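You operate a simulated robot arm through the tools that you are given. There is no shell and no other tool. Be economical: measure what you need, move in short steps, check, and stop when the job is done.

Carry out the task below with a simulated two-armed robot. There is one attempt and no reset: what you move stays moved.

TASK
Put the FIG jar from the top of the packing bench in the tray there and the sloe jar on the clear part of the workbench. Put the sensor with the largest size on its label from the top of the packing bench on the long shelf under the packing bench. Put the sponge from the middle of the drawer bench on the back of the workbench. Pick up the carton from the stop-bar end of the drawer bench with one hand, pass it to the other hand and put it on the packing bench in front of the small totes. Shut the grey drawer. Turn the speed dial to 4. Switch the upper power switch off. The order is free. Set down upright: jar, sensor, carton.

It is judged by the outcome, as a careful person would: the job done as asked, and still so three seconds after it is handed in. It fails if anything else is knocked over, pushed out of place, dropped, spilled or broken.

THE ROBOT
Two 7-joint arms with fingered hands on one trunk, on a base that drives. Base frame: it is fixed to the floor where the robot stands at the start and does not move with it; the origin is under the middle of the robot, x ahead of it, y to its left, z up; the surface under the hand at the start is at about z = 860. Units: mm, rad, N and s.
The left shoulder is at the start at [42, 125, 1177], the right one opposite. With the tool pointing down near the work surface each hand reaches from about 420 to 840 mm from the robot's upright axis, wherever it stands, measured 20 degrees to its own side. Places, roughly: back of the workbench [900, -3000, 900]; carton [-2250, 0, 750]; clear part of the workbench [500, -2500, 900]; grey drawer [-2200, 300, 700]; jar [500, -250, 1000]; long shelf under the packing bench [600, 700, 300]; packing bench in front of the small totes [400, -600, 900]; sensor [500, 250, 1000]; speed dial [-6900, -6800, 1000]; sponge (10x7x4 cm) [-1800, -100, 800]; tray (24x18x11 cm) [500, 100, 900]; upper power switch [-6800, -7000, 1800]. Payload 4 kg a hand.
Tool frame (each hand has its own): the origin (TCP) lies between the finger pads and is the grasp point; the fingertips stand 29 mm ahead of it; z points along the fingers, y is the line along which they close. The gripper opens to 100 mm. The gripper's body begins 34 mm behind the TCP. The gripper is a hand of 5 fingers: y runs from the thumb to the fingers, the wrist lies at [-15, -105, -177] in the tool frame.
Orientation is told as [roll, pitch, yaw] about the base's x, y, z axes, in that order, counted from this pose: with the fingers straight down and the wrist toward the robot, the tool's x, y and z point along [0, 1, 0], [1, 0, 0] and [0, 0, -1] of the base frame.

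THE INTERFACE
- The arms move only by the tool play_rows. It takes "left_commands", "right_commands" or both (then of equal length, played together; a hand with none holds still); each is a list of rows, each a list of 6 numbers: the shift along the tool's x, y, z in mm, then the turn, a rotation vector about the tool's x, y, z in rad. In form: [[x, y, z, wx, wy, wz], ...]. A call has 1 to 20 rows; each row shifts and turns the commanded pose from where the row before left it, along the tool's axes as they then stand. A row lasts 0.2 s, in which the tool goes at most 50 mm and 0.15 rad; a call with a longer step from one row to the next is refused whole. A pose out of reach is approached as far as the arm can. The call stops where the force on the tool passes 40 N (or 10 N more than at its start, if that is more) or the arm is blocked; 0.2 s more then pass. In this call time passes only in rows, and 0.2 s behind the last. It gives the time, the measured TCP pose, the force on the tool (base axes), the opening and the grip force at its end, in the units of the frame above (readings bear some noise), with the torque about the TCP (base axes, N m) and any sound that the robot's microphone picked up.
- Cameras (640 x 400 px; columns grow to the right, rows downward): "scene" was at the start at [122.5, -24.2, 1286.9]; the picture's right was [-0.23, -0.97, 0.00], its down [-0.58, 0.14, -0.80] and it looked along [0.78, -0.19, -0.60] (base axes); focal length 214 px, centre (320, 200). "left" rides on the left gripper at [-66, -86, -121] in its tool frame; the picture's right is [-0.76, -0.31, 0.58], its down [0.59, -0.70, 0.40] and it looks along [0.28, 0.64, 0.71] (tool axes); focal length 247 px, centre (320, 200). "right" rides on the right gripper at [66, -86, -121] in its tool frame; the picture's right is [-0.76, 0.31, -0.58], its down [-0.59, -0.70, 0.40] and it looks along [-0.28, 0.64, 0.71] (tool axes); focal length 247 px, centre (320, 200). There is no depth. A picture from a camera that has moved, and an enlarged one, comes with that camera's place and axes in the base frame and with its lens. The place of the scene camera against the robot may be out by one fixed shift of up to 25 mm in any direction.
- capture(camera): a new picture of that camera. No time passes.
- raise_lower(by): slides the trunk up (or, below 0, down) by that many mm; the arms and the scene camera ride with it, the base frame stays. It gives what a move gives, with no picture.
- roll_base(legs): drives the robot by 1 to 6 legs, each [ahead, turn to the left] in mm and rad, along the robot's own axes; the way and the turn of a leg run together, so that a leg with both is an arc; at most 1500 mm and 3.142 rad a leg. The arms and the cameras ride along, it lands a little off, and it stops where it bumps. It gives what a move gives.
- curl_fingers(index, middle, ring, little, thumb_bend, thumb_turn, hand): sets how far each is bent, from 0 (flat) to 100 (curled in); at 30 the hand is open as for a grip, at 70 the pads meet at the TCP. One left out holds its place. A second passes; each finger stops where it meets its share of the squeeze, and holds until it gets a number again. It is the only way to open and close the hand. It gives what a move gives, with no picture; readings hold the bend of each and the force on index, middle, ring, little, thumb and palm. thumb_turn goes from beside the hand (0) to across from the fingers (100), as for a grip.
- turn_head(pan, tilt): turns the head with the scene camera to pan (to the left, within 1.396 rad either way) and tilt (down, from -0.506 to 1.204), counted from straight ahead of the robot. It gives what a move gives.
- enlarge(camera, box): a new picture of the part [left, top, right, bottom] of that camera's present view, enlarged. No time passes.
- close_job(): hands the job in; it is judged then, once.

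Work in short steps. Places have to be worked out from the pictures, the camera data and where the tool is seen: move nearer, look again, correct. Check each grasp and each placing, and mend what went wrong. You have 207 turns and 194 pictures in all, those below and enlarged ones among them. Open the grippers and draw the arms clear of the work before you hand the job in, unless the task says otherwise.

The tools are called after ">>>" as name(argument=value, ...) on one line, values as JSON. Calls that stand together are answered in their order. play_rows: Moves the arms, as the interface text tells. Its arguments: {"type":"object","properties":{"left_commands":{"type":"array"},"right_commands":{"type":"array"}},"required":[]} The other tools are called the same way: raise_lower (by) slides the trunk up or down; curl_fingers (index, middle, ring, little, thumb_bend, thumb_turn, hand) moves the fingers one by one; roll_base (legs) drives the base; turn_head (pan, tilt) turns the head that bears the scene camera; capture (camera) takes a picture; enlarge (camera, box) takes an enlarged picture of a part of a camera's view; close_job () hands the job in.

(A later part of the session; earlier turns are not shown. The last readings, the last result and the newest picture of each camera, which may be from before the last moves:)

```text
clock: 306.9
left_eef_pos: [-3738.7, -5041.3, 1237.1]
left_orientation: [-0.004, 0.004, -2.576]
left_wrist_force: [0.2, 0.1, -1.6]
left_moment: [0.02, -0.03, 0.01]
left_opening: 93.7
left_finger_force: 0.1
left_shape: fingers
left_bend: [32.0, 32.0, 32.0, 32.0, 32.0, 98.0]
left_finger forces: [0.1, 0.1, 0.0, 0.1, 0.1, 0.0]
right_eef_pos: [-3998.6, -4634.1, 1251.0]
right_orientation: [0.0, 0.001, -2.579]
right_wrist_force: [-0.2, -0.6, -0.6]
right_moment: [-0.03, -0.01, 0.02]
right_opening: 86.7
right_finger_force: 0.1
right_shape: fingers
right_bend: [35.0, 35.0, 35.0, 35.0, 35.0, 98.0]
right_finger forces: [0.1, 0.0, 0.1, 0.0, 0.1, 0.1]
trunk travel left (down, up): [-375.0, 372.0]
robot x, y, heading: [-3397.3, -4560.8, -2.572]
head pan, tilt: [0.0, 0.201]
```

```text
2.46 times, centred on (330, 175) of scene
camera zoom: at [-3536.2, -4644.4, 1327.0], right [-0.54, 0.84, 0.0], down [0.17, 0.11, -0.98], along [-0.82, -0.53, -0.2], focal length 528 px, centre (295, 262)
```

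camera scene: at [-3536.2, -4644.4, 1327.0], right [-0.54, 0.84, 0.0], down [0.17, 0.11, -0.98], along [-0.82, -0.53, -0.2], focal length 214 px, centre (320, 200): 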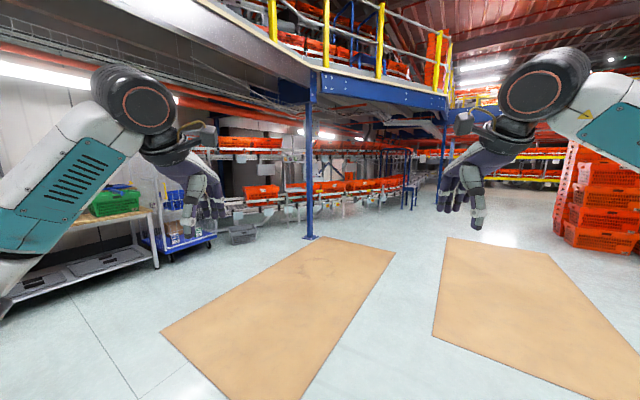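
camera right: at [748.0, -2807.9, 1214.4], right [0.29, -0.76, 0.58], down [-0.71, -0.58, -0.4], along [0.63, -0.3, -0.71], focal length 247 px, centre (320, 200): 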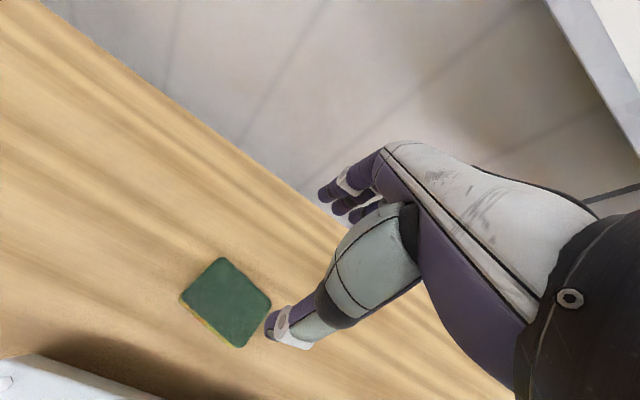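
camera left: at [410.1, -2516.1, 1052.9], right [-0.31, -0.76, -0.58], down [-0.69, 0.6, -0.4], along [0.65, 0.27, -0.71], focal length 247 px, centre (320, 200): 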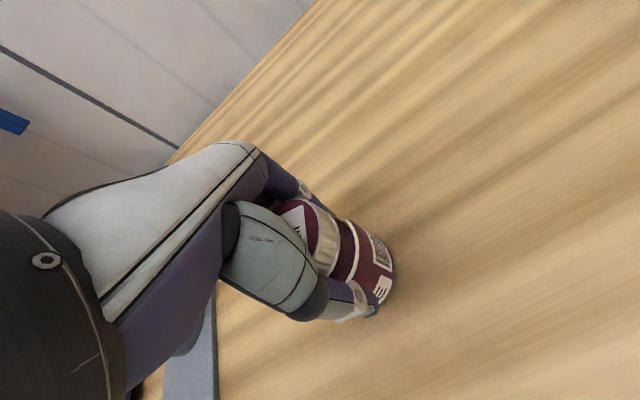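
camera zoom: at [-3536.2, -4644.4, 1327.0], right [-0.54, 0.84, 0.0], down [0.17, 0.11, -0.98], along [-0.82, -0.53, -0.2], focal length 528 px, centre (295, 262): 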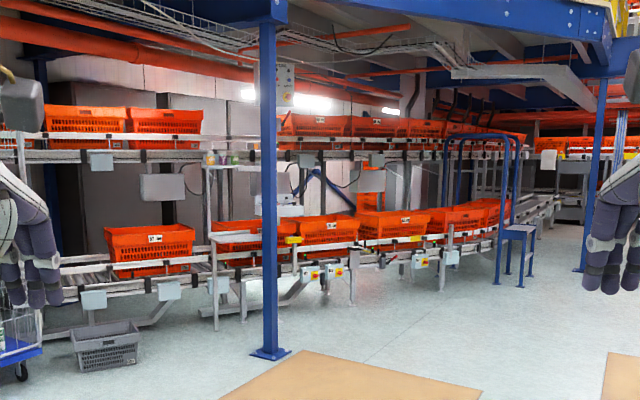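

I can see the station: a tall box with switches beside the blue column (z≈1.8 m) and a small white unit on the conveyor frame below it. I drive round to about (-6400, -5600) and face it.

>>> roll_base(legs=[[0, -0.236], [1400, 0], [1400, 0], [370, 0], [0, 0.9]])

>>> turn_head(pan=0.0, tilt=0.0)

>>> capture(camera="scene")

```text
clock: 325.7
left_eef_pos: [-6338.9, -6236.1, 1236.5]
left_orientation: [-0.004, 0.002, -1.888]
left_wrist_force: [0.5, 1.2, 0.0]
left_moment: [0.0, 0.01, -0.02]
left_opening: 93.9
left_finger_force: 0.2
left_shape: fingers
left_bend: [32.0, 32.0, 32.0, 32.0, 32.0, 98.0]
left_finger forces: [0.1, 0.0, 0.0, 0.0, 0.1, 0.0]
right_eef_pos: [-6795.3, -6085.5, 1252.5]
right_orientation: [-0.001, 0.003, -1.895]
right_wrist_force: [0.0, -0.1, -0.1]
right_moment: [0.02, 0.02, 0.01]
right_opening: 86.7
right_finger_force: 0.1
right_shape: fingers
right_bend: [35.0, 35.0, 35.0, 35.0, 35.0, 98.0]
right_finger forces: [0.0, 0.1, 0.1, 0.1, 0.0, 0.0]
trunk travel left (down, up): [-375.0, 372.0]
robot x, y, heading: [-6380.4, -5651.5, -1.885]
head pan, tilt: [0.0, 0.201]
```

```text
clock: 326.4
left_eef_pos: [-6337.8, -6235.7, 1236.4]
left_orientation: [-0.004, 0.004, -1.886]
left_wrist_force: [-0.7, 0.2, -0.1]
left_moment: [-0.03, -0.01, 0.0]
left_opening: 93.7
left_finger_force: 0.1
left_shape: fingers
left_bend: [32.0, 32.0, 32.0, 32.0, 32.0, 98.0]
left_finger forces: [0.0, 0.1, 0.0, 0.0, 0.0, 0.0]
right_eef_pos: [-6795.8, -6084.1, 1252.8]
right_orientation: [0.0, 0.002, -1.894]
right_wrist_force: [0.7, -0.3, -0.1]
right_moment: [-0.03, 0.0, -0.02]
right_opening: 86.9
right_finger_force: 0.1
right_shape: fingers
right_bend: [35.0, 35.0, 35.0, 35.0, 35.0, 98.0]
right_finger forces: [0.0, 0.0, 0.0, 0.0, 0.1, 0.0]
trunk travel left (down, up): [-375.0, 372.0]
robot x, y, heading: [-6379.6, -5650.8, -1.88]
head pan, tilt: [0.0, 0.0]
```

```text
56 pictures are left
camera scene: at [-6438.7, -5788.8, 1345.3], right [-0.95, 0.31, 0.0], down [0.0, 0.0, -1.0], along [-0.31, -0.95, 0.0], focal length 214 px, centre (320, 200)
```

scene: 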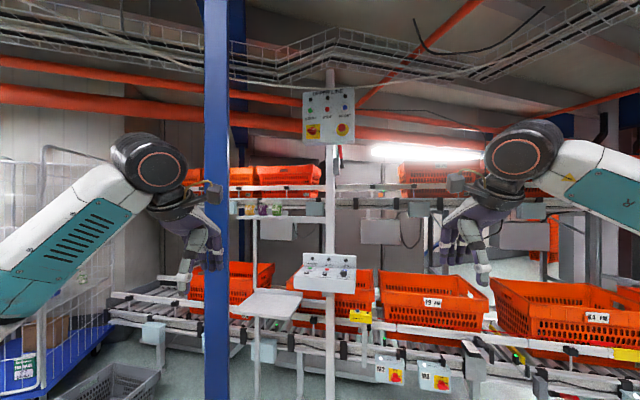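

>>> enlarge(camera="scene", box=[285, 80, 375, 150])

>>> enlarge(camera="scene", box=[270, 235, 400, 335])

```text
5.71 times, centred on (330, 115) of scene
camera zoom: at [-6438.7, -5788.8, 1345.3], right [-0.95, 0.31, 0.0], down [0.0, 0.0, -1.0], along [-0.31, -0.95, 0.0], focal length 1226 px, centre (263, 686)
```

zoom: 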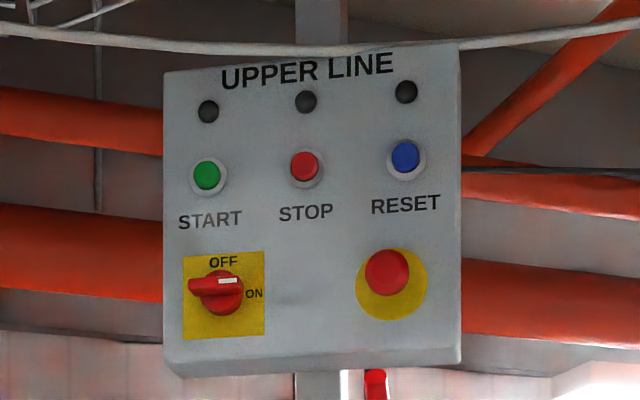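

```text
4.00 times, centred on (335, 285) of scene
camera zoom: at [-6438.7, -5788.8, 1345.3], right [-0.95, 0.31, 0.0], down [0.0, 0.0, -1.0], along [-0.31, -0.95, 0.0], focal length 858 px, centre (260, -140)
```

zoom: 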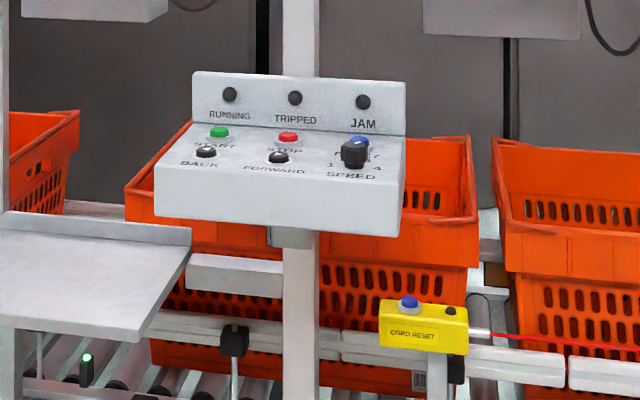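

The upper switch is the red rotary handle (horizontal, ON) on the UPPER LINE box at about (-6790, -7000, 1750); OFF is a quarter turn counter-clockwise. I'll use the left hand with its fingers forward; I set up that arm pose here in free space, drawn in so it clears the column.

>>> curl_fingers(hand="left", index=42, middle=42, ring=95, little=95, thumb_bend=42)

>>> play_rows(left_commands=[[0, 0, 0, -0.1428, 0, 0], [0, 0, 0, -0.1428, 0, 0], [0, 0, 0, -0.1428, 0, 0], [0, 0, 0, -0.1428, 0, 0], [0, 0, 0, -0.1428, 0, 0], [0, 0, 0, -0.1428, 0, 0], [0, 0, 0, -0.1428, 0, 0], [0, 0, 0, -0.1428, 0, 0], [0, 0, 0, -0.1428, 0, 0], [0, 0, 0, -0.1428, 0, 0], [0, 0, 0, -0.1428, 0, 0], [-40, 0, 0, 0, 0, 0], [-40, 0, 0, 0, 0, 0], [-40, 0, 0, 0, 0, 0]])

>>> capture(camera="scene")

```text
clock: 327.4
left_eef_pos: [-6339.4, -6234.6, 1237.0]
left_orientation: [-0.003, 0.003, -1.888]
left_wrist_force: [-0.5, -0.7, 0.3]
left_moment: [0.0, 0.02, -0.06]
left_opening: 70.0
left_finger_force: 0.0
left_shape: fingers
left_bend: [42.0, 42.0, 96.0, 94.0, 42.0, 98.0]
left_finger forces: [0.1, 0.0, 0.0, 0.0, 0.1, 0.0]
right_eef_pos: [-6797.6, -6083.5, 1251.9]
right_orientation: [0.001, 0.002, -1.894]
right_wrist_force: [-0.5, 0.4, -1.0]
right_moment: [0.02, 0.0, -0.01]
right_opening: 86.5
right_finger_force: 0.1
right_shape: fingers
right_bend: [35.0, 35.0, 35.0, 35.0, 35.0, 98.0]
right_finger forces: [0.0, 0.1, 0.1, 0.0, 0.0, 0.0]
trunk travel left (down, up): [-375.0, 372.0]
robot x, y, heading: [-6381.1, -5649.7, -1.883]
head pan, tilt: [0.0, 0.0]
```

```text
clock: 330.4
left_eef_pos: [-6453.0, -6197.7, 1236.3]
left_orientation: [-0.562, -1.568, -1.323]
left_wrist_force: [-0.1, -0.2, 0.1]
left_moment: [0.03, -0.02, -0.04]
left_opening: 70.0
left_finger_force: 0.0
left_shape: fingers
left_bend: [42.0, 42.0, 96.0, 94.0, 42.0, 98.0]
left_finger forces: [0.0, 0.1, 0.1, 0.1, 0.1, 0.1]
right_eef_pos: [-6796.5, -6083.1, 1252.6]
right_orientation: [0.002, 0.003, -1.892]
right_wrist_force: [-0.3, 0.7, -0.2]
right_moment: [-0.04, 0.02, 0.0]
right_opening: 87.1
right_finger_force: 0.0
right_shape: fingers
right_bend: [35.0, 35.0, 35.0, 35.0, 35.0, 98.0]
right_finger forces: [0.1, 0.0, 0.0, 0.0, 0.0, 0.0]
trunk travel left (down, up): [-375.0, 372.0]
robot x, y, heading: [-6383.4, -5647.7, -1.876]
head pan, tilt: [0.0, 0.0]
```

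```text
53 pictures are left
camera scene: at [-6439.8, -5788.2, 1345.4], right [-0.95, 0.31, 0.0], down [0.0, 0.0, -1.0], along [-0.31, -0.95, 0.0], focal length 214 px, centre (320, 200)
```

scene: 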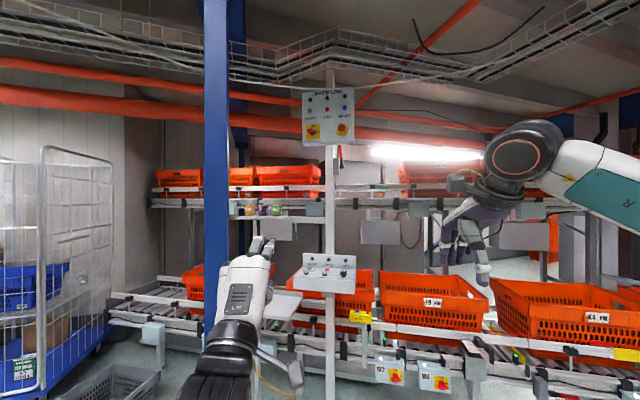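

The left arm is tucked in neatly. I pull the right hand in too, then drive to about (-6680, -6260) and raise the trunk.

>>> play_rows(right_commands=[[0, -40, 0, 0, 0, 0], [0, -40, 0, 0, 0, 0], [0, -40, 0, 0, 0, 0]])

>>> roll_base(legs=[[0, -0.15], [640, 0], [0, 0.3]])

>>> raise_lower(by=365)

>>> capture(camera="scene")

>>> capture(camera="left")

```text
clock: 331.2
left_eef_pos: [-6451.9, -6197.2, 1237.0]
left_orientation: [-0.85, -1.569, -1.038]
left_wrist_force: [-0.7, 0.3, 0.4]
left_moment: [0.01, -0.03, 0.02]
left_opening: 70.1
left_finger_force: 0.0
left_shape: fingers
left_bend: [42.0, 42.0, 96.0, 94.0, 42.0, 98.0]
left_finger forces: [0.0, 0.0, 0.0, 0.1, 0.0, 0.0]
right_eef_pos: [-6758.9, -5968.3, 1252.4]
right_orientation: [-0.001, 0.001, -1.895]
right_wrist_force: [-0.2, 0.2, 0.5]
right_moment: [-0.06, 0.0, 0.02]
right_opening: 86.9
right_finger_force: 0.1
right_shape: fingers
right_bend: [35.0, 35.0, 35.0, 35.0, 35.0, 98.0]
right_finger forces: [0.0, 0.0, 0.0, 0.0, 0.0, 0.0]
trunk travel left (down, up): [-375.0, 372.0]
robot x, y, heading: [-6379.3, -5650.7, -1.88]
head pan, tilt: [0.0, 0.0]
```

```text
clock: 336.4
left_eef_pos: [-6649.9, -6771.4, 1236.5]
left_orientation: [-0.794, -1.565, -0.942]
left_wrist_force: [0.0, 0.6, -1.1]
left_moment: [0.02, -0.03, 0.04]
left_opening: 70.2
left_finger_force: 0.2
left_shape: fingers
left_bend: [42.0, 42.0, 96.0, 94.0, 42.0, 98.0]
left_finger forces: [0.1, 0.0, 0.0, 0.0, 0.0, 0.0]
right_eef_pos: [-6987.0, -6593.7, 1252.2]
right_orientation: [-0.001, 0.0, -1.74]
right_wrist_force: [0.6, 0.2, 0.2]
right_moment: [0.01, 0.0, 0.02]
right_opening: 86.7
right_finger_force: 0.1
right_shape: fingers
right_bend: [35.0, 35.0, 35.0, 35.0, 35.0, 98.0]
right_finger forces: [0.0, 0.0, 0.1, 0.0, 0.1, 0.0]
trunk travel left (down, up): [-375.0, 372.0]
robot x, y, heading: [-6666.4, -6216.6, -1.727]
head pan, tilt: [0.0, 0.0]
```

```text
clock: 339.9
left_eef_pos: [-6649.0, -6772.9, 1600.5]
left_orientation: [-0.698, -1.567, -1.039]
left_wrist_force: [0.3, 0.4, 0.1]
left_moment: [0.01, 0.0, -0.03]
left_opening: 70.1
left_finger_force: 0.1
left_shape: fingers
left_bend: [42.0, 42.0, 96.0, 94.0, 42.0, 98.0]
left_finger forces: [0.1, 0.1, 0.1, 0.1, 0.1, 0.0]
right_eef_pos: [-6987.3, -6593.0, 1618.4]
right_orientation: [0.001, 0.001, -1.741]
right_wrist_force: [-0.2, -0.6, 0.4]
right_moment: [-0.03, 0.0, -0.04]
right_opening: 86.6
right_finger_force: 0.1
right_shape: fingers
right_bend: [35.0, 35.0, 35.0, 35.0, 35.0, 98.0]
right_finger forces: [0.0, 0.1, 0.1, 0.0, 0.1, 0.1]
trunk travel left (down, up): [-740.0, 7.0]
robot x, y, heading: [-6665.1, -6219.2, -1.727]
head pan, tilt: [0.0, 0.0]
```

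```text
52 pictures are left
camera scene: at [-6695.4, -6338.2, 1712.4], right [-0.99, 0.16, 0.0], down [0.0, 0.0, -1.0], along [-0.16, -0.99, 0.0], focal length 214 px, centre (320, 200)
```

scene: 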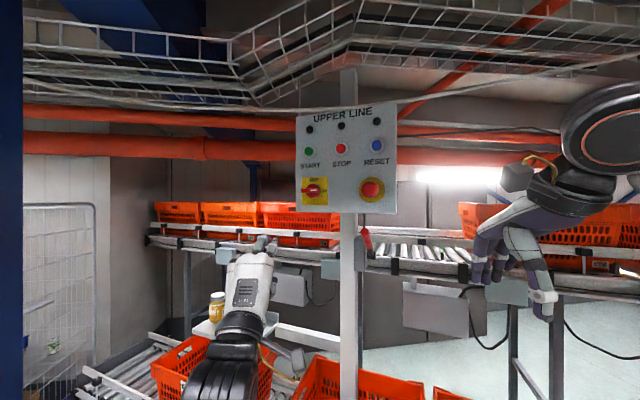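

```text
51 pictures are left
camera left: at [-6695.7, -6642.2, 1515.8], right [-0.84, -0.44, -0.31], down [0.51, -0.49, -0.71], along [0.16, -0.75, 0.64], focal length 247 px, centre (320, 200)
```

left: 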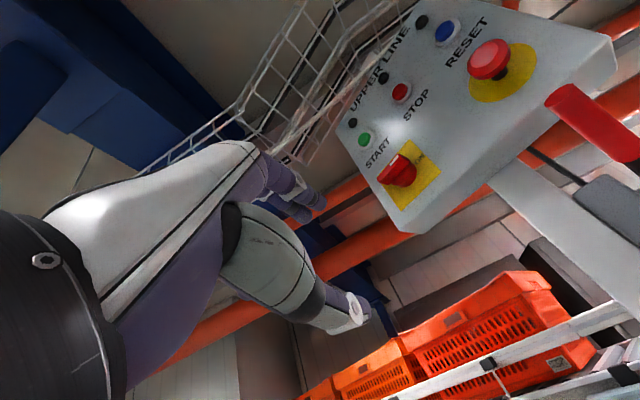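

Triangulation puts the handle at about (-6766, -6949, 1740), the panel turned about 0.3 rad to my right. I yaw the hand to face it and move to a pre-grasp 100 mm in front.

>>> play_rows(left_commands=[[0, 0, 0, 0, -0.1, 0], [0, 0, 0, 0, -0.1, 0], [0, 0, 0, 0, -0.1, 0], [-7, 35, 25, 0, 0, 0], [-7, 35, 25, 0, 0, 0], [-7, 35, 25, 0, 0, 0], [-6, 35, 25, 0, 0, 0]])

>>> capture(camera="left")

>>> enlarge(camera="scene", box=[260, 90, 420, 220])

```text
clock: 341.6
left_eef_pos: [-6720.0, -6849.5, 1741.8]
left_orientation: [-0.677, -1.564, -1.358]
left_wrist_force: [0.2, -0.7, 0.3]
left_moment: [0.02, -0.01, 0.03]
left_opening: 70.2
left_finger_force: 0.0
left_shape: fingers
left_bend: [42.0, 42.0, 96.0, 94.0, 42.0, 98.0]
left_finger forces: [0.1, 0.0, 0.1, 0.0, 0.1, 0.0]
right_eef_pos: [-6988.7, -6594.8, 1618.0]
right_orientation: [0.001, 0.0, -1.74]
right_wrist_force: [-0.1, 0.3, -0.7]
right_moment: [0.02, 0.0, 0.0]
right_opening: 86.7
right_finger_force: 0.1
right_shape: fingers
right_bend: [35.0, 35.0, 35.0, 35.0, 35.0, 98.0]
right_finger forces: [0.1, 0.0, 0.0, 0.1, 0.1, 0.0]
trunk travel left (down, up): [-740.0, 7.0]
robot x, y, heading: [-6663.8, -6217.7, -1.727]
head pan, tilt: [0.0, 0.0]
```

```text
50 pictures are left
camera left: at [-6725.4, -6712.1, 1655.4], right [-0.94, -0.17, -0.31], down [0.35, -0.62, -0.71], along [-0.07, -0.77, 0.64], focal length 247 px, centre (320, 200)
```

left: 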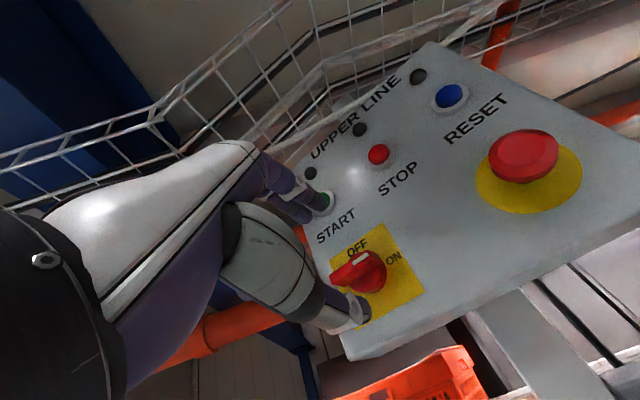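

```text
3.08 times, centred on (340, 155) of scene
camera zoom: at [-6697.2, -6338.8, 1712.4], right [-0.99, 0.16, 0.0], down [0.0, 0.0, -1.0], along [-0.16, -0.99, 0.0], focal length 660 px, centre (258, 338)
```

zoom: 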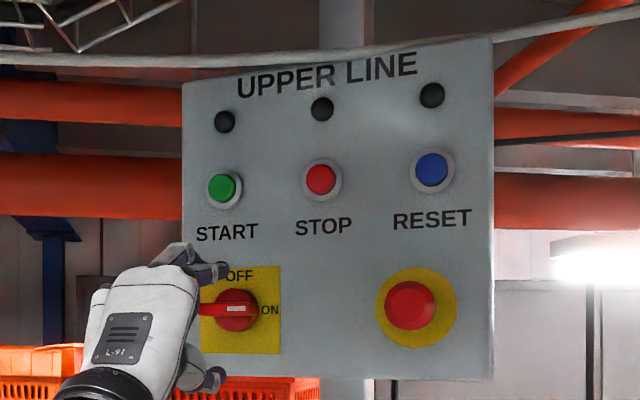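

Refined: the handle front is about 133 mm ahead, 18 mm left and 18 mm up of the TCP. I align and advance 75 mm, then look again.

>>> play_rows(left_commands=[[18, 18, 0, 0, 0, 0], [0, 0, 25, 0, 0, 0], [0, 0, 25, 0, 0, 0], [0, 0, 25, 0, 0, 0]])

>>> capture(camera="left")

>>> enlarge(camera="scene", box=[260, 110, 400, 220])

```text
clock: 342.6
left_eef_pos: [-6737.2, -6925.7, 1758.0]
left_orientation: [-0.946, -1.565, -1.089]
left_wrist_force: [-0.2, 0.4, 0.2]
left_moment: [0.03, -0.01, -0.01]
left_opening: 70.0
left_finger_force: 0.0
left_shape: fingers
left_bend: [42.0, 42.0, 96.0, 94.0, 42.0, 98.0]
left_finger forces: [0.0, 0.0, 0.0, 0.1, 0.1, 0.1]
right_eef_pos: [-6987.9, -6594.3, 1617.4]
right_orientation: [0.0, 0.001, -1.741]
right_wrist_force: [0.2, -0.6, -0.1]
right_moment: [-0.01, -0.02, 0.0]
right_opening: 86.7
right_finger_force: 0.2
right_shape: fingers
right_bend: [35.0, 35.0, 35.0, 35.0, 35.0, 98.0]
right_finger forces: [0.1, 0.0, 0.1, 0.0, 0.0, 0.0]
trunk travel left (down, up): [-740.0, 7.0]
robot x, y, heading: [-6660.1, -6221.4, -1.725]
head pan, tilt: [0.0, 0.0]
```

```text
48 pictures are left
camera left: at [-6742.2, -6787.9, 1672.7], right [-0.94, -0.17, -0.31], down [0.35, -0.62, -0.71], along [-0.07, -0.77, 0.64], focal length 247 px, centre (320, 200)
```

left: 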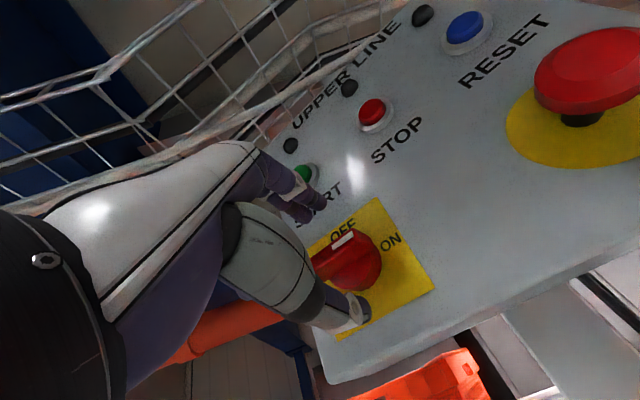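

```text
3.64 times, centred on (330, 165) of scene
camera zoom: at [-6695.8, -6339.2, 1712.4], right [-0.99, 0.16, 0.0], down [0.0, 0.0, -1.0], along [-0.16, -0.99, 0.0], focal length 780 px, centre (284, 327)
```

zoom: 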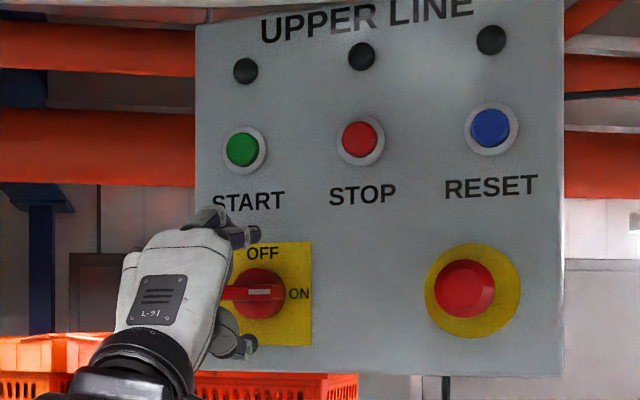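

Aligned within a millimetre; the handle front is ~55 mm ahead. I advance 38 mm, so that the fingertips overlap the bar, and close gently.

>>> play_rows(left_commands=[[0, 0, 15, 0, 0, 0], [0, 0, 13, 0, 0, 0], [0, 0, 10, 0, 0, 0]])

>>> curl_fingers(hand="left", index=75, middle=75, thumb_bend=75)

>>> capture(camera="left")

>>> enlarge(camera="scene", box=[260, 130, 360, 220])

```text
clock: 343.4
left_eef_pos: [-6750.6, -6951.8, 1764.0]
left_orientation: [-2.582, -1.562, 0.545]
left_wrist_force: [10.0, 18.1, 1.0]
left_moment: [0.94, -0.48, -0.12]
left_opening: 75.3
left_finger_force: 10.3
left_shape: fingers
left_bend: [42.0, 42.0, 96.0, 94.0, 41.0, 98.0]
left_finger forces: [0.0, 0.1, 0.0, 0.0, 20.4, 0.1]
right_eef_pos: [-6985.4, -6589.0, 1619.0]
right_orientation: [-0.001, -0.002, -1.742]
right_wrist_force: [0.5, 0.4, -1.3]
right_moment: [-0.01, 0.0, -0.06]
right_opening: 86.8
right_finger_force: 0.1
right_shape: fingers
right_bend: [35.0, 35.0, 35.0, 35.0, 35.0, 98.0]
right_finger forces: [0.0, 0.0, 0.1, 0.1, 0.0, 0.0]
trunk travel left (down, up): [-740.0, 7.0]
robot x, y, heading: [-6662.1, -6218.5, -1.727]
head pan, tilt: [0.0, 0.0]
```

```text
clock: 344.4
left_eef_pos: [-6748.0, -6951.6, 1762.2]
left_orientation: [-2.199, -1.566, 0.161]
left_wrist_force: [13.8, 20.5, -0.4]
left_moment: [1.12, -0.71, -0.13]
left_opening: 36.7
left_finger_force: 25.4
left_shape: fingers
left_bend: [61.0, 65.0, 96.0, 94.0, 60.0, 98.0]
left_finger forces: [8.0, 7.5, 0.0, 0.0, 35.7, 0.0]
right_eef_pos: [-6982.9, -6587.1, 1621.0]
right_orientation: [-0.002, -0.004, -1.74]
right_wrist_force: [-0.8, -0.2, 0.0]
right_moment: [-0.02, 0.01, 0.02]
right_opening: 86.7
right_finger_force: 0.1
right_shape: fingers
right_bend: [35.0, 35.0, 35.0, 35.0, 35.0, 98.0]
right_finger forces: [0.1, 0.1, 0.1, 0.0, 0.0, 0.0]
trunk travel left (down, up): [-740.0, 7.0]
robot x, y, heading: [-6663.5, -6218.8, -1.726]
head pan, tilt: [0.0, 0.0]
```

```text
46 pictures are left
camera left: at [-6753.7, -6814.8, 1676.0], right [-0.94, -0.18, -0.3], down [0.34, -0.62, -0.7], along [-0.06, -0.76, 0.64], focal length 247 px, centre (320, 200)
```

left: 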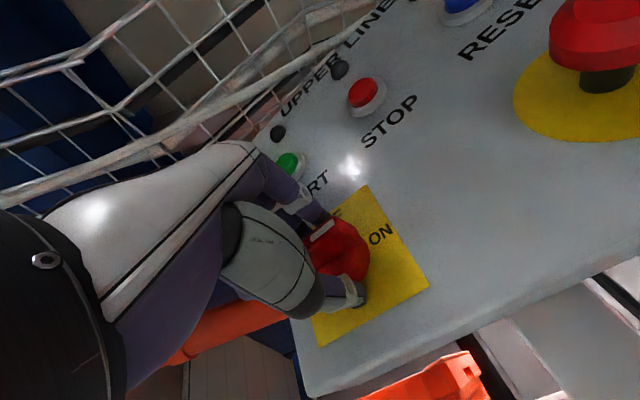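

```text
4.44 times, centred on (310, 175) of scene
camera zoom: at [-6690.9, -6331.7, 1713.0], right [-0.99, 0.16, 0.0], down [0.0, 0.0, -1.0], along [-0.16, -0.99, 0.0], focal length 953 px, centre (364, 311)
```

zoom: 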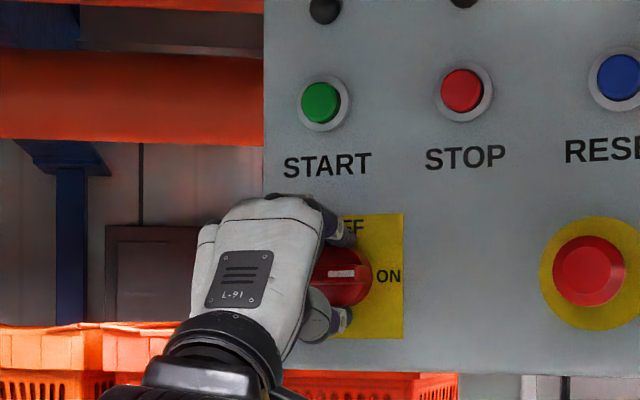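

The thumb tip pressed the plate and the hand now grips the knob (37 mm). I back off 6 mm to relieve pressure, then try a first part of the counter-clockwise turn.

>>> play_rows(left_commands=[[0, 0, -5, 0, 0, 0], [0, 0, -2, 0, 0, 0]])

>>> play_rows(left_commands=[[0, 0, 0, 0, 0, -0.1], [0, 0, 0, 0, 0, -0.1], [0, 0, 0, 0, 0, -0.1]])

>>> capture(camera="left")

```text
clock: 344.9
left_eef_pos: [-6749.5, -6952.4, 1759.1]
left_orientation: [-1.202, -1.566, -0.838]
left_wrist_force: [5.1, 1.4, 5.8]
left_moment: [0.0, -0.09, 0.07]
left_opening: 35.9
left_finger_force: 20.7
left_shape: fingers
left_bend: [59.0, 63.0, 96.0, 94.0, 61.0, 97.0]
left_finger forces: [10.6, 10.2, 0.1, 0.0, 19.7, 0.1]
right_eef_pos: [-6984.8, -6593.4, 1618.8]
right_orientation: [-0.004, 0.002, -1.743]
right_wrist_force: [-0.9, -0.9, 0.2]
right_moment: [0.01, -0.01, 0.0]
right_opening: 86.9
right_finger_force: 0.1
right_shape: fingers
right_bend: [35.0, 35.0, 35.0, 35.0, 35.0, 98.0]
right_finger forces: [0.1, 0.1, 0.0, 0.1, 0.1, 0.0]
trunk travel left (down, up): [-740.0, 7.0]
robot x, y, heading: [-6662.3, -6219.5, -1.729]
head pan, tilt: [0.0, 0.0]
```

```text
clock: 345.8
left_eef_pos: [-6749.4, -6950.9, 1758.8]
left_orientation: [-1.561, -1.264, -0.474]
left_wrist_force: [6.0, 4.5, -0.2]
left_moment: [0.25, -0.38, -0.03]
left_opening: 35.6
left_finger_force: 23.6
left_shape: fingers
left_bend: [60.0, 62.0, 96.0, 94.0, 61.0, 100.0]
left_finger forces: [8.6, 9.4, 0.1, 0.0, 29.4, 0.0]
right_eef_pos: [-6986.3, -6592.0, 1618.9]
right_orientation: [0.001, 0.001, -1.739]
right_wrist_force: [0.2, -0.2, -0.1]
right_moment: [0.01, -0.03, 0.03]
right_opening: 86.7
right_finger_force: 0.1
right_shape: fingers
right_bend: [35.0, 35.0, 35.0, 35.0, 35.0, 98.0]
right_finger forces: [0.1, 0.0, 0.0, 0.1, 0.1, 0.0]
trunk travel left (down, up): [-740.0, 7.0]
robot x, y, heading: [-6661.5, -6218.2, -1.727]
head pan, tilt: [0.0, 0.0]
```

```text
44 pictures are left
camera left: at [-6773.8, -6803.9, 1696.9], right [-0.99, -0.15, -0.07], down [0.14, -0.51, -0.85], along [0.09, -0.85, 0.52], focal length 247 px, centre (320, 200)
```

left: 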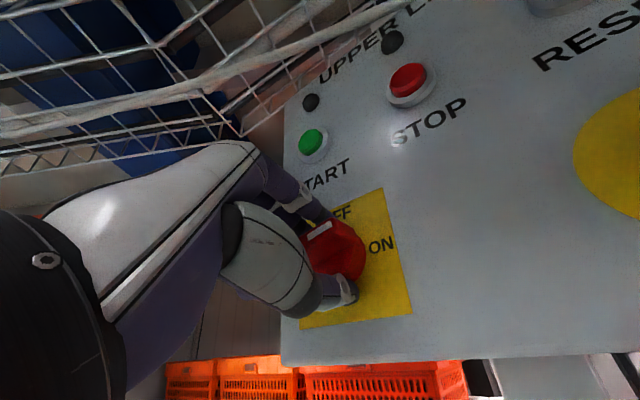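

The mark moves with the hand — the knob is turning. I continue the turn to about 90°.

>>> play_rows(left_commands=[[0, 0, 0, 0, 0, -0.12], [0, 0, 0, 0, 0, -0.12], [0, 0, 0, 0, 0, -0.12], [0, 0, 0, 0, 0, -0.12], [0, 0, 0, 0, 0, -0.12], [0, 0, 0, 0, 0, -0.12]])

>>> capture(camera="left")

>>> enlarge(camera="scene", box=[260, 130, 360, 220])

```text
clock: 347.1
left_eef_pos: [-6747.4, -6952.4, 1760.3]
left_orientation: [-1.569, -0.543, -0.466]
left_wrist_force: [8.5, 7.3, -5.8]
left_moment: [0.44, -0.46, -0.38]
left_opening: 35.8
left_finger_force: 29.2
left_shape: fingers
left_bend: [61.0, 62.0, 96.0, 94.0, 61.0, 100.0]
left_finger forces: [8.1, 11.1, 0.0, 0.0, 39.9, 0.1]
right_eef_pos: [-6985.4, -6592.7, 1618.8]
right_orientation: [-0.003, 0.0, -1.742]
right_wrist_force: [0.1, 0.3, 0.0]
right_moment: [-0.02, -0.01, -0.02]
right_opening: 86.8
right_finger_force: 0.0
right_shape: fingers
right_bend: [35.0, 35.0, 35.0, 35.0, 35.0, 98.0]
right_finger forces: [0.1, 0.0, 0.1, 0.0, 0.0, 0.0]
trunk travel left (down, up): [-740.0, 7.0]
robot x, y, heading: [-6658.8, -6219.6, -1.725]
head pan, tilt: [0.0, 0.0]
```

```text
43 pictures are left
camera left: at [-6789.6, -6796.0, 1771.2], right [-0.84, -0.22, 0.49], down [-0.44, -0.22, -0.87], along [0.3, -0.95, 0.09], focal length 247 px, centre (320, 200)
```

left: 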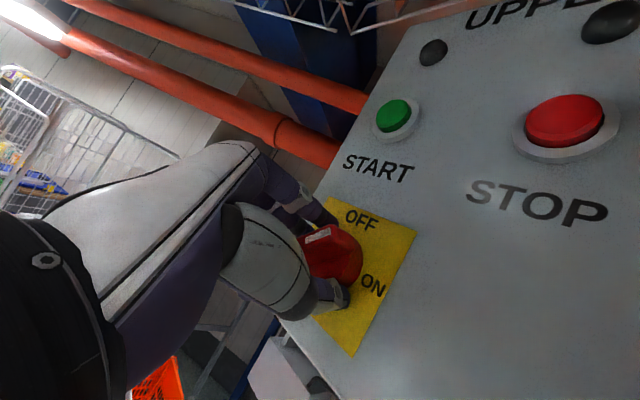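

```text
4.44 times, centred on (310, 175) of scene
camera zoom: at [-6692.9, -6336.7, 1712.6], right [-0.99, 0.16, 0.0], down [0.0, 0.0, -1.0], along [-0.16, -0.99, 0.0], focal length 953 px, centre (364, 311)
```

zoom: 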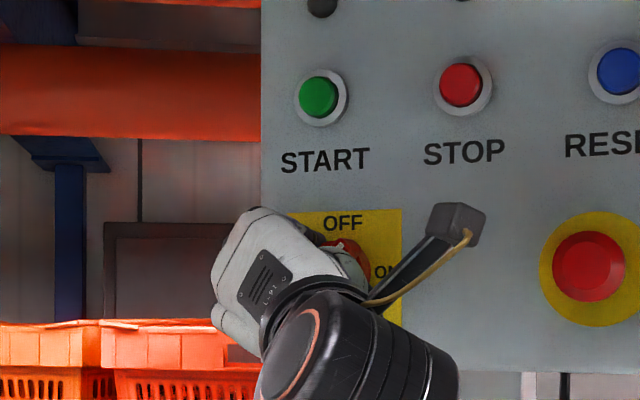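

About 60° done. I turn the remaining part.

>>> play_rows(left_commands=[[0, 0, 0, 0, 0, -0.12], [0, 0, 0, 0, 0, -0.12], [0, 0, 0, 0, 0, -0.12], [0, 0, 0, 0, 0, -0.12], [0, 0, 0, 0, 0, -0.1]])

>>> capture(camera="left")

```text
clock: 348.4
left_eef_pos: [-6747.1, -6952.5, 1758.8]
left_orientation: [-1.568, 0.039, -0.464]
left_wrist_force: [11.4, 9.3, -11.5]
left_moment: [0.33, -0.42, -0.54]
left_opening: 35.6
left_finger_force: 28.2
left_shape: fingers
left_bend: [61.0, 61.0, 96.0, 94.0, 61.0, 100.0]
left_finger forces: [8.4, 13.0, 0.0, 0.1, 34.8, 0.1]
right_eef_pos: [-6983.7, -6593.0, 1618.3]
right_orientation: [-0.002, 0.001, -1.739]
right_wrist_force: [-0.3, -0.7, -0.7]
right_moment: [-0.02, 0.02, -0.02]
right_opening: 86.8
right_finger_force: 0.0
right_shape: fingers
right_bend: [35.0, 35.0, 35.0, 35.0, 35.0, 98.0]
right_finger forces: [0.0, 0.0, 0.1, 0.0, 0.1, 0.0]
trunk travel left (down, up): [-740.0, 7.0]
robot x, y, heading: [-6659.6, -6219.5, -1.733]
head pan, tilt: [0.0, 0.0]
```

```text
41 pictures are left
camera left: at [-6767.2, -6807.5, 1827.6], right [-0.51, -0.39, 0.77], down [-0.83, -0.03, -0.56], along [0.24, -0.92, -0.31], focal length 247 px, centre (320, 200)
```

left: 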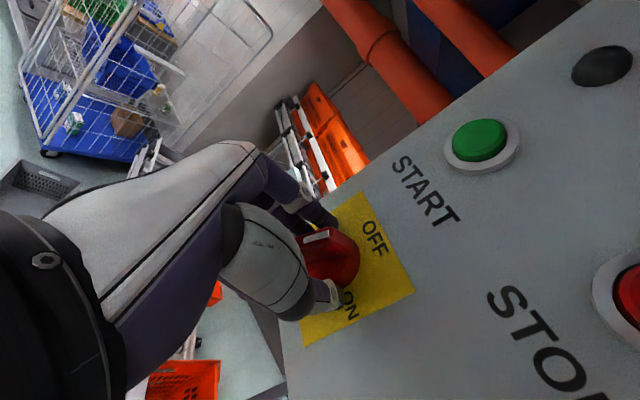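

The hand has turned 90° and the mark stayed fixed in the hand, so the knob followed. I open, withdraw and check.

>>> curl_fingers(hand="left", index=42, middle=42, thumb_bend=42)

>>> play_rows(left_commands=[[0, 0, -25, 0, 0, 0], [0, 0, -35, 0, 0, 0], [0, 0, -40, 0, 0, 0], [0, 0, -40, 0, 0, 0], [0, 0, -40, 0, 0, 0]])

>>> enlarge(camera="scene", box=[260, 110, 400, 220])

>>> capture(camera="left")

```text
clock: 349.4
left_eef_pos: [-6748.8, -6951.6, 1761.1]
left_orientation: [-1.574, 0.035, -0.465]
left_wrist_force: [3.7, 7.6, 3.4]
left_moment: [-0.05, 0.13, -0.39]
left_opening: 70.5
left_finger_force: 4.1
left_shape: fingers
left_bend: [42.0, 42.0, 96.0, 94.0, 41.0, 96.0]
left_finger forces: [0.0, 0.0, 0.1, 0.1, 8.4, 0.0]
right_eef_pos: [-6985.5, -6590.9, 1617.8]
right_orientation: [0.0, 0.0, -1.739]
right_wrist_force: [-0.1, 0.4, -0.4]
right_moment: [0.0, 0.02, 0.0]
right_opening: 86.8
right_finger_force: 0.0
right_shape: fingers
right_bend: [35.0, 35.0, 35.0, 35.0, 35.0, 98.0]
right_finger forces: [0.0, 0.0, 0.0, 0.0, 0.1, 0.1]
trunk travel left (down, up): [-740.0, 7.0]
robot x, y, heading: [-6661.2, -6221.6, -1.728]
head pan, tilt: [0.0, 0.0]
```

```text
clock: 350.6
left_eef_pos: [-6668.3, -6790.5, 1759.9]
left_orientation: [-1.569, 0.033, -0.468]
left_wrist_force: [0.3, 0.6, -0.3]
left_moment: [0.0, -0.02, 0.01]
left_opening: 69.8
left_finger_force: 0.0
left_shape: fingers
left_bend: [42.0, 42.0, 96.0, 94.0, 42.0, 98.0]
left_finger forces: [0.1, 0.0, 0.1, 0.0, 0.0, 0.1]
right_eef_pos: [-6987.6, -6592.9, 1618.4]
right_orientation: [-0.001, 0.002, -1.743]
right_wrist_force: [-0.8, -0.2, -1.2]
right_moment: [-0.02, 0.0, 0.0]
right_opening: 86.7
right_finger_force: 0.0
right_shape: fingers
right_bend: [35.0, 35.0, 35.0, 35.0, 35.0, 98.0]
right_finger forces: [0.1, 0.0, 0.1, 0.0, 0.0, 0.1]
trunk travel left (down, up): [-740.0, 7.0]
robot x, y, heading: [-6665.0, -6218.9, -1.728]
head pan, tilt: [0.0, 0.0]
```

```text
3.64 times, centred on (330, 165) of scene
camera zoom: at [-6694.8, -6337.1, 1712.6], right [-0.99, 0.16, 0.0], down [0.0, 0.0, -1.0], along [-0.16, -0.99, 0.0], focal length 780 px, centre (284, 327)
```

zoom: 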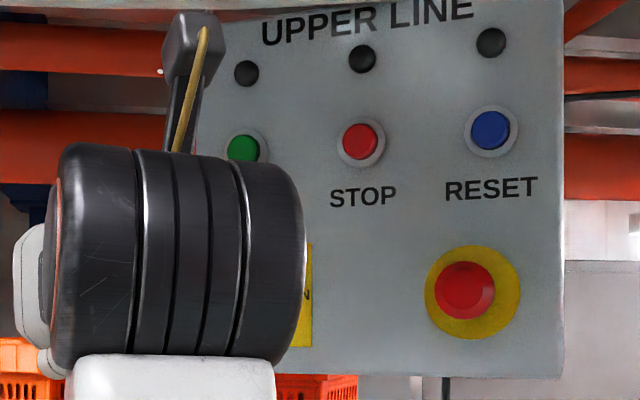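

```text
39 pictures are left
camera left: at [-6689.3, -6645.6, 1828.0], right [-0.51, -0.39, 0.77], down [-0.82, -0.03, -0.57], along [0.24, -0.92, -0.31], focal length 247 px, centre (320, 200)
```

left: 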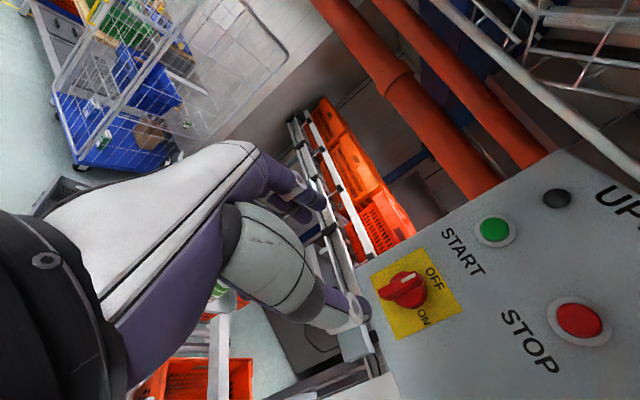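

>>> enlarge(camera="left", box=[350, 220, 490, 350])

```text
3.08 times, centred on (420, 285) of left
camera zoom: at [-6689.3, -6645.6, 1828.0], right [-0.51, -0.39, 0.77], down [-0.82, -0.03, -0.57], along [0.24, -0.92, -0.31], focal length 760 px, centre (12, -62)
```

zoom: 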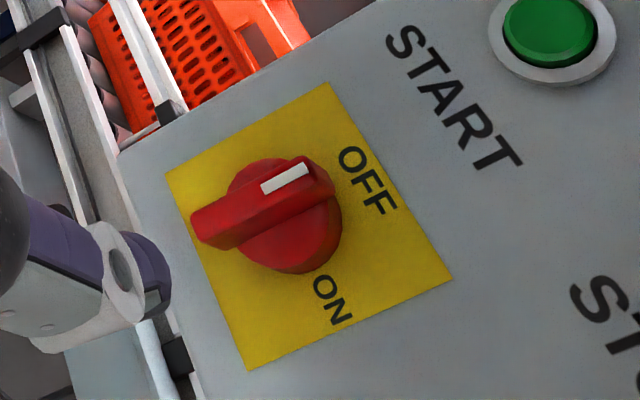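

The handle now points to OFF. Next the speed dial: I lower the trunk and look down at the desk panel.

>>> raise_lower(by=-365)

>>> turn_head(pan=-0.2, tilt=0.6)

>>> capture(camera="scene")

>>> capture(camera="right")

```text
clock: 354.1
left_eef_pos: [-6670.5, -6791.8, 1395.9]
left_orientation: [-1.571, 0.033, -0.466]
left_wrist_force: [-0.5, 0.3, 0.0]
left_moment: [0.03, 0.01, -0.01]
left_opening: 69.9
left_finger_force: 0.0
left_shape: fingers
left_bend: [42.0, 42.0, 96.0, 94.0, 42.0, 98.0]
left_finger forces: [0.0, 0.0, 0.1, 0.1, 0.0, 0.1]
right_eef_pos: [-6987.1, -6592.7, 1252.7]
right_orientation: [0.0, 0.001, -1.741]
right_wrist_force: [-0.1, 0.1, 0.2]
right_moment: [-0.01, 0.03, -0.01]
right_opening: 86.7
right_finger_force: 0.0
right_shape: fingers
right_bend: [35.0, 35.0, 35.0, 35.0, 35.0, 98.0]
right_finger forces: [0.0, 0.1, 0.0, 0.1, 0.1, 0.0]
trunk travel left (down, up): [-375.0, 372.0]
robot x, y, heading: [-6662.1, -6216.9, -1.73]
head pan, tilt: [0.0, 0.0]
```

```text
clock: 355.1
left_eef_pos: [-6670.3, -6792.0, 1394.7]
left_orientation: [-1.569, 0.035, -0.466]
left_wrist_force: [1.0, 1.2, -0.2]
left_moment: [0.01, -0.01, 0.0]
left_opening: 69.7
left_finger_force: 0.1
left_shape: fingers
left_bend: [42.0, 42.0, 96.0, 94.0, 42.0, 98.0]
left_finger forces: [0.1, 0.1, 0.0, 0.1, 0.0, 0.0]
right_eef_pos: [-6987.3, -6592.8, 1253.0]
right_orientation: [-0.001, 0.002, -1.742]
right_wrist_force: [-0.4, 0.2, -0.3]
right_moment: [0.03, -0.01, 0.02]
right_opening: 86.7
right_finger_force: 0.0
right_shape: fingers
right_bend: [35.0, 35.0, 35.0, 35.0, 35.0, 98.0]
right_finger forces: [0.0, 0.0, 0.1, 0.1, 0.0, 0.1]
trunk travel left (down, up): [-375.0, 372.0]
robot x, y, heading: [-6664.0, -6219.2, -1.732]
head pan, tilt: [-0.201, 0.6]
```

```text
37 pictures are left
camera scene: at [-6716.1, -6357.4, 1290.3], right [-0.94, 0.35, 0.0], down [0.2, 0.53, -0.83], along [-0.29, -0.77, -0.56], focal length 214 px, centre (320, 200)
```

scene: 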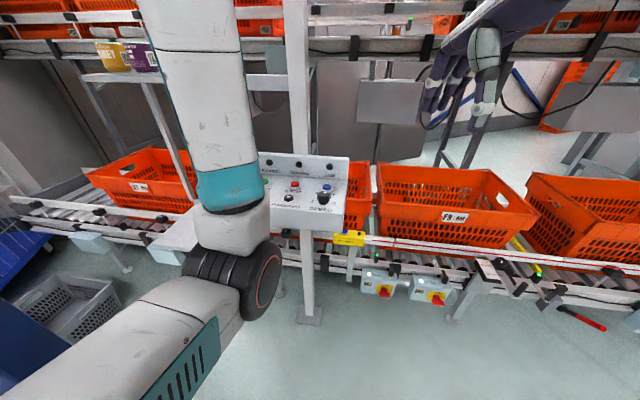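

```text
36 pictures are left
camera right: at [-6907.8, -6519.3, 1374.0], right [-0.8, -0.18, 0.58], down [-0.46, 0.79, -0.4], along [-0.39, -0.58, -0.71], focal length 247 px, centre (320, 200)
```

right: 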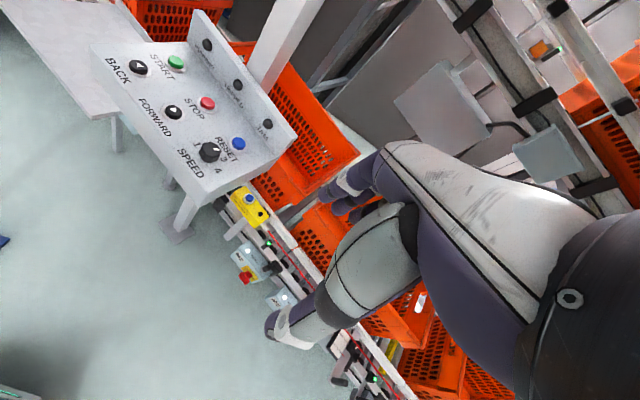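

>>> enlarge(camera="right", box=[150, 110, 270, 200])

>>> enlarge(camera="scene", box=[260, 140, 370, 240])

```text
4.44 times, centred on (210, 155) of right
camera zoom: at [-6907.8, -6519.3, 1374.0], right [-0.8, -0.18, 0.58], down [-0.46, 0.79, -0.4], along [-0.39, -0.58, -0.71], focal length 1098 px, centre (809, 400)
```

zoom: 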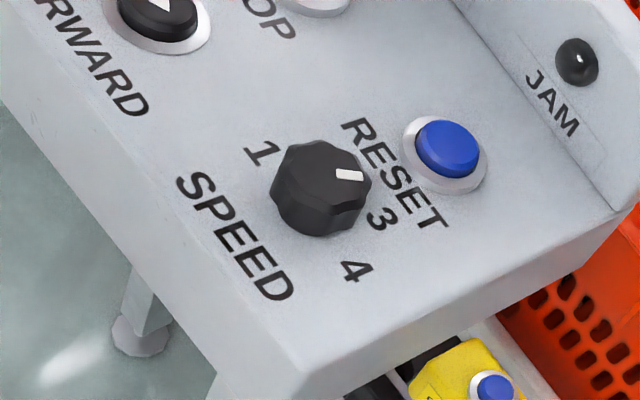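

```text
4.00 times, centred on (315, 190) of scene
camera zoom: at [-6716.1, -6357.4, 1290.3], right [-0.94, 0.35, 0.0], down [0.2, 0.53, -0.83], along [-0.29, -0.77, -0.56], focal length 858 px, centre (340, 240)
```

zoom: 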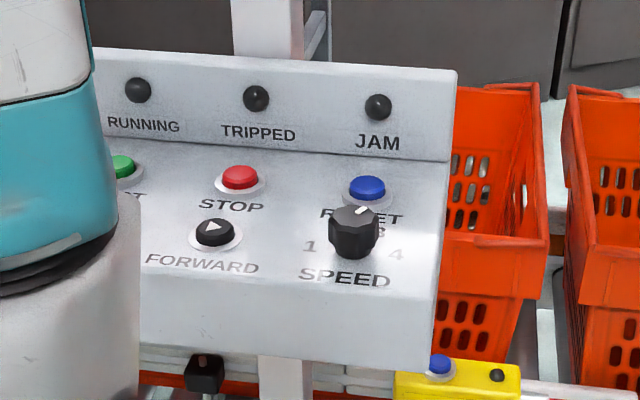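

The dial's mark points at 3; 4 is 60° further clockwise. The knob top is at about (-6883, -6791, 1018). I set the right hand (ring and little curled) above it, turned so that it closes along the panel's left–right direction.

>>> curl_fingers(hand="right", index=44, middle=44, ring=95, little=95, thumb_bend=44)

>>> play_rows(right_commands=[[27, 35, 0, 0, 0, 0], [27, 35, 0, 0, 0, 0], [27, 35, 0, 0, 0, 0], [27, 35, 0, 0, 0, 0], [27, 35, 0, 0, 0, 0], [0, 0, 0, 0, 0, -0.142], [0, 0, 0, 0, 0, -0.142], [0, 0, 0, 0, 0, -0.142], [0, 0, 0, 0, 0, -0.142], [0, 0, 0, 0, 0, -0.142], [0, 0, 0, 0, 0, -0.142], [0, 0, 0, 0, 0, -0.142], [0, 0, 0, 0, 0, -0.142], [0, 0, 0, 0, 0, -0.142], [0, 0, 40, 0, 0, 0], [0, 0, 40, 0, 0, 0], [0, 0, 40, 0, 0, 0]])

>>> capture(camera="right")

>>> capture(camera="scene")

```text
clock: 356.1
left_eef_pos: [-6669.0, -6793.0, 1394.2]
left_orientation: [-1.57, 0.035, -0.467]
left_wrist_force: [0.2, -0.9, -0.8]
left_moment: [0.01, 0.01, 0.0]
left_opening: 70.0
left_finger_force: 0.0
left_shape: fingers
left_bend: [42.0, 42.0, 96.0, 94.0, 42.0, 98.0]
left_finger forces: [0.0, 0.0, 0.0, 0.0, 0.0, 0.0]
right_eef_pos: [-6986.7, -6593.4, 1253.0]
right_orientation: [0.0, 0.002, -1.74]
right_wrist_force: [-0.3, 0.4, 0.3]
right_moment: [0.0, 0.02, 0.0]
right_opening: 65.2
right_finger_force: 0.1
right_shape: fingers
right_bend: [44.0, 44.0, 96.0, 94.0, 44.0, 98.0]
right_finger forces: [0.1, 0.0, 0.0, 0.0, 0.0, 0.0]
trunk travel left (down, up): [-375.0, 372.0]
robot x, y, heading: [-6661.1, -6218.8, -1.729]
head pan, tilt: [-0.201, 0.6]
```

```text
clock: 359.7
left_eef_pos: [-6669.7, -6793.0, 1394.3]
left_orientation: [-1.567, 0.035, -0.466]
left_wrist_force: [0.6, 0.2, 0.5]
left_moment: [0.02, 0.0, 0.02]
left_opening: 70.1
left_finger_force: 0.1
left_shape: fingers
left_bend: [42.0, 42.0, 96.0, 94.0, 42.0, 98.0]
left_finger forces: [0.0, 0.0, 0.1, 0.0, 0.0, 0.0]
right_eef_pos: [-6875.6, -6757.3, 1137.0]
right_orientation: [0.001, 0.0, -0.982]
right_wrist_force: [0.3, 0.1, 0.9]
right_moment: [0.03, -0.02, -0.01]
right_opening: 65.1
right_finger_force: 0.0
right_shape: fingers
right_bend: [44.0, 44.0, 96.0, 94.0, 44.0, 98.0]
right_finger forces: [0.0, 0.1, 0.0, 0.0, 0.0, 0.0]
right hand out of reach, approached as far as the arm can: row 11, 12, 13, 14
trunk travel left (down, up): [-375.0, 372.0]
robot x, y, heading: [-6663.4, -6218.9, -1.724]
head pan, tilt: [-0.201, 0.6]
```

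```text
33 pictures are left
camera right: at [-6869.0, -6648.4, 1257.8], right [-0.46, -0.68, 0.58], down [-0.88, 0.26, -0.4], along [0.12, -0.69, -0.71], focal length 247 px, centre (320, 200)
```

right: 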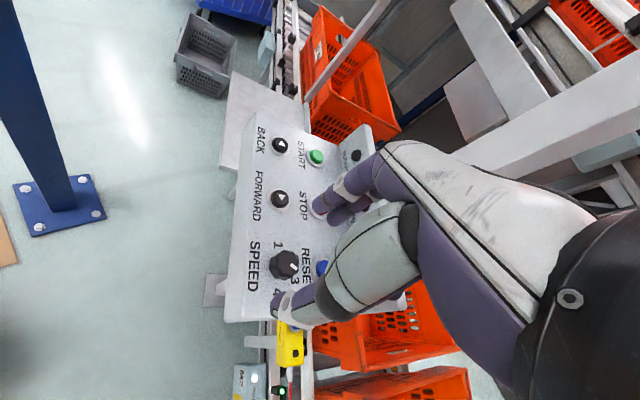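

```text
32 pictures are left
camera scene: at [-6716.5, -6357.9, 1290.1], right [-0.94, 0.35, 0.0], down [0.2, 0.53, -0.82], along [-0.29, -0.77, -0.57], focal length 214 px, centre (320, 200)
```

scene: 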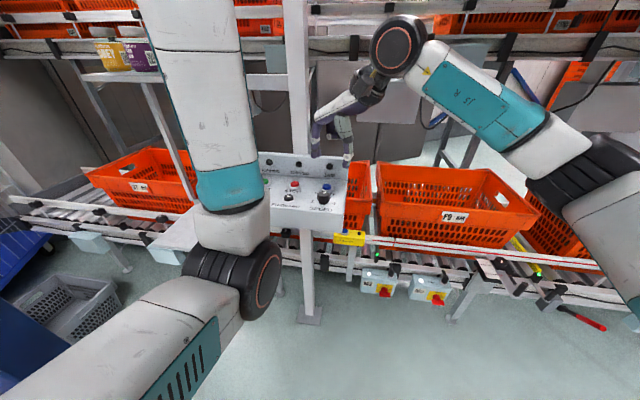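

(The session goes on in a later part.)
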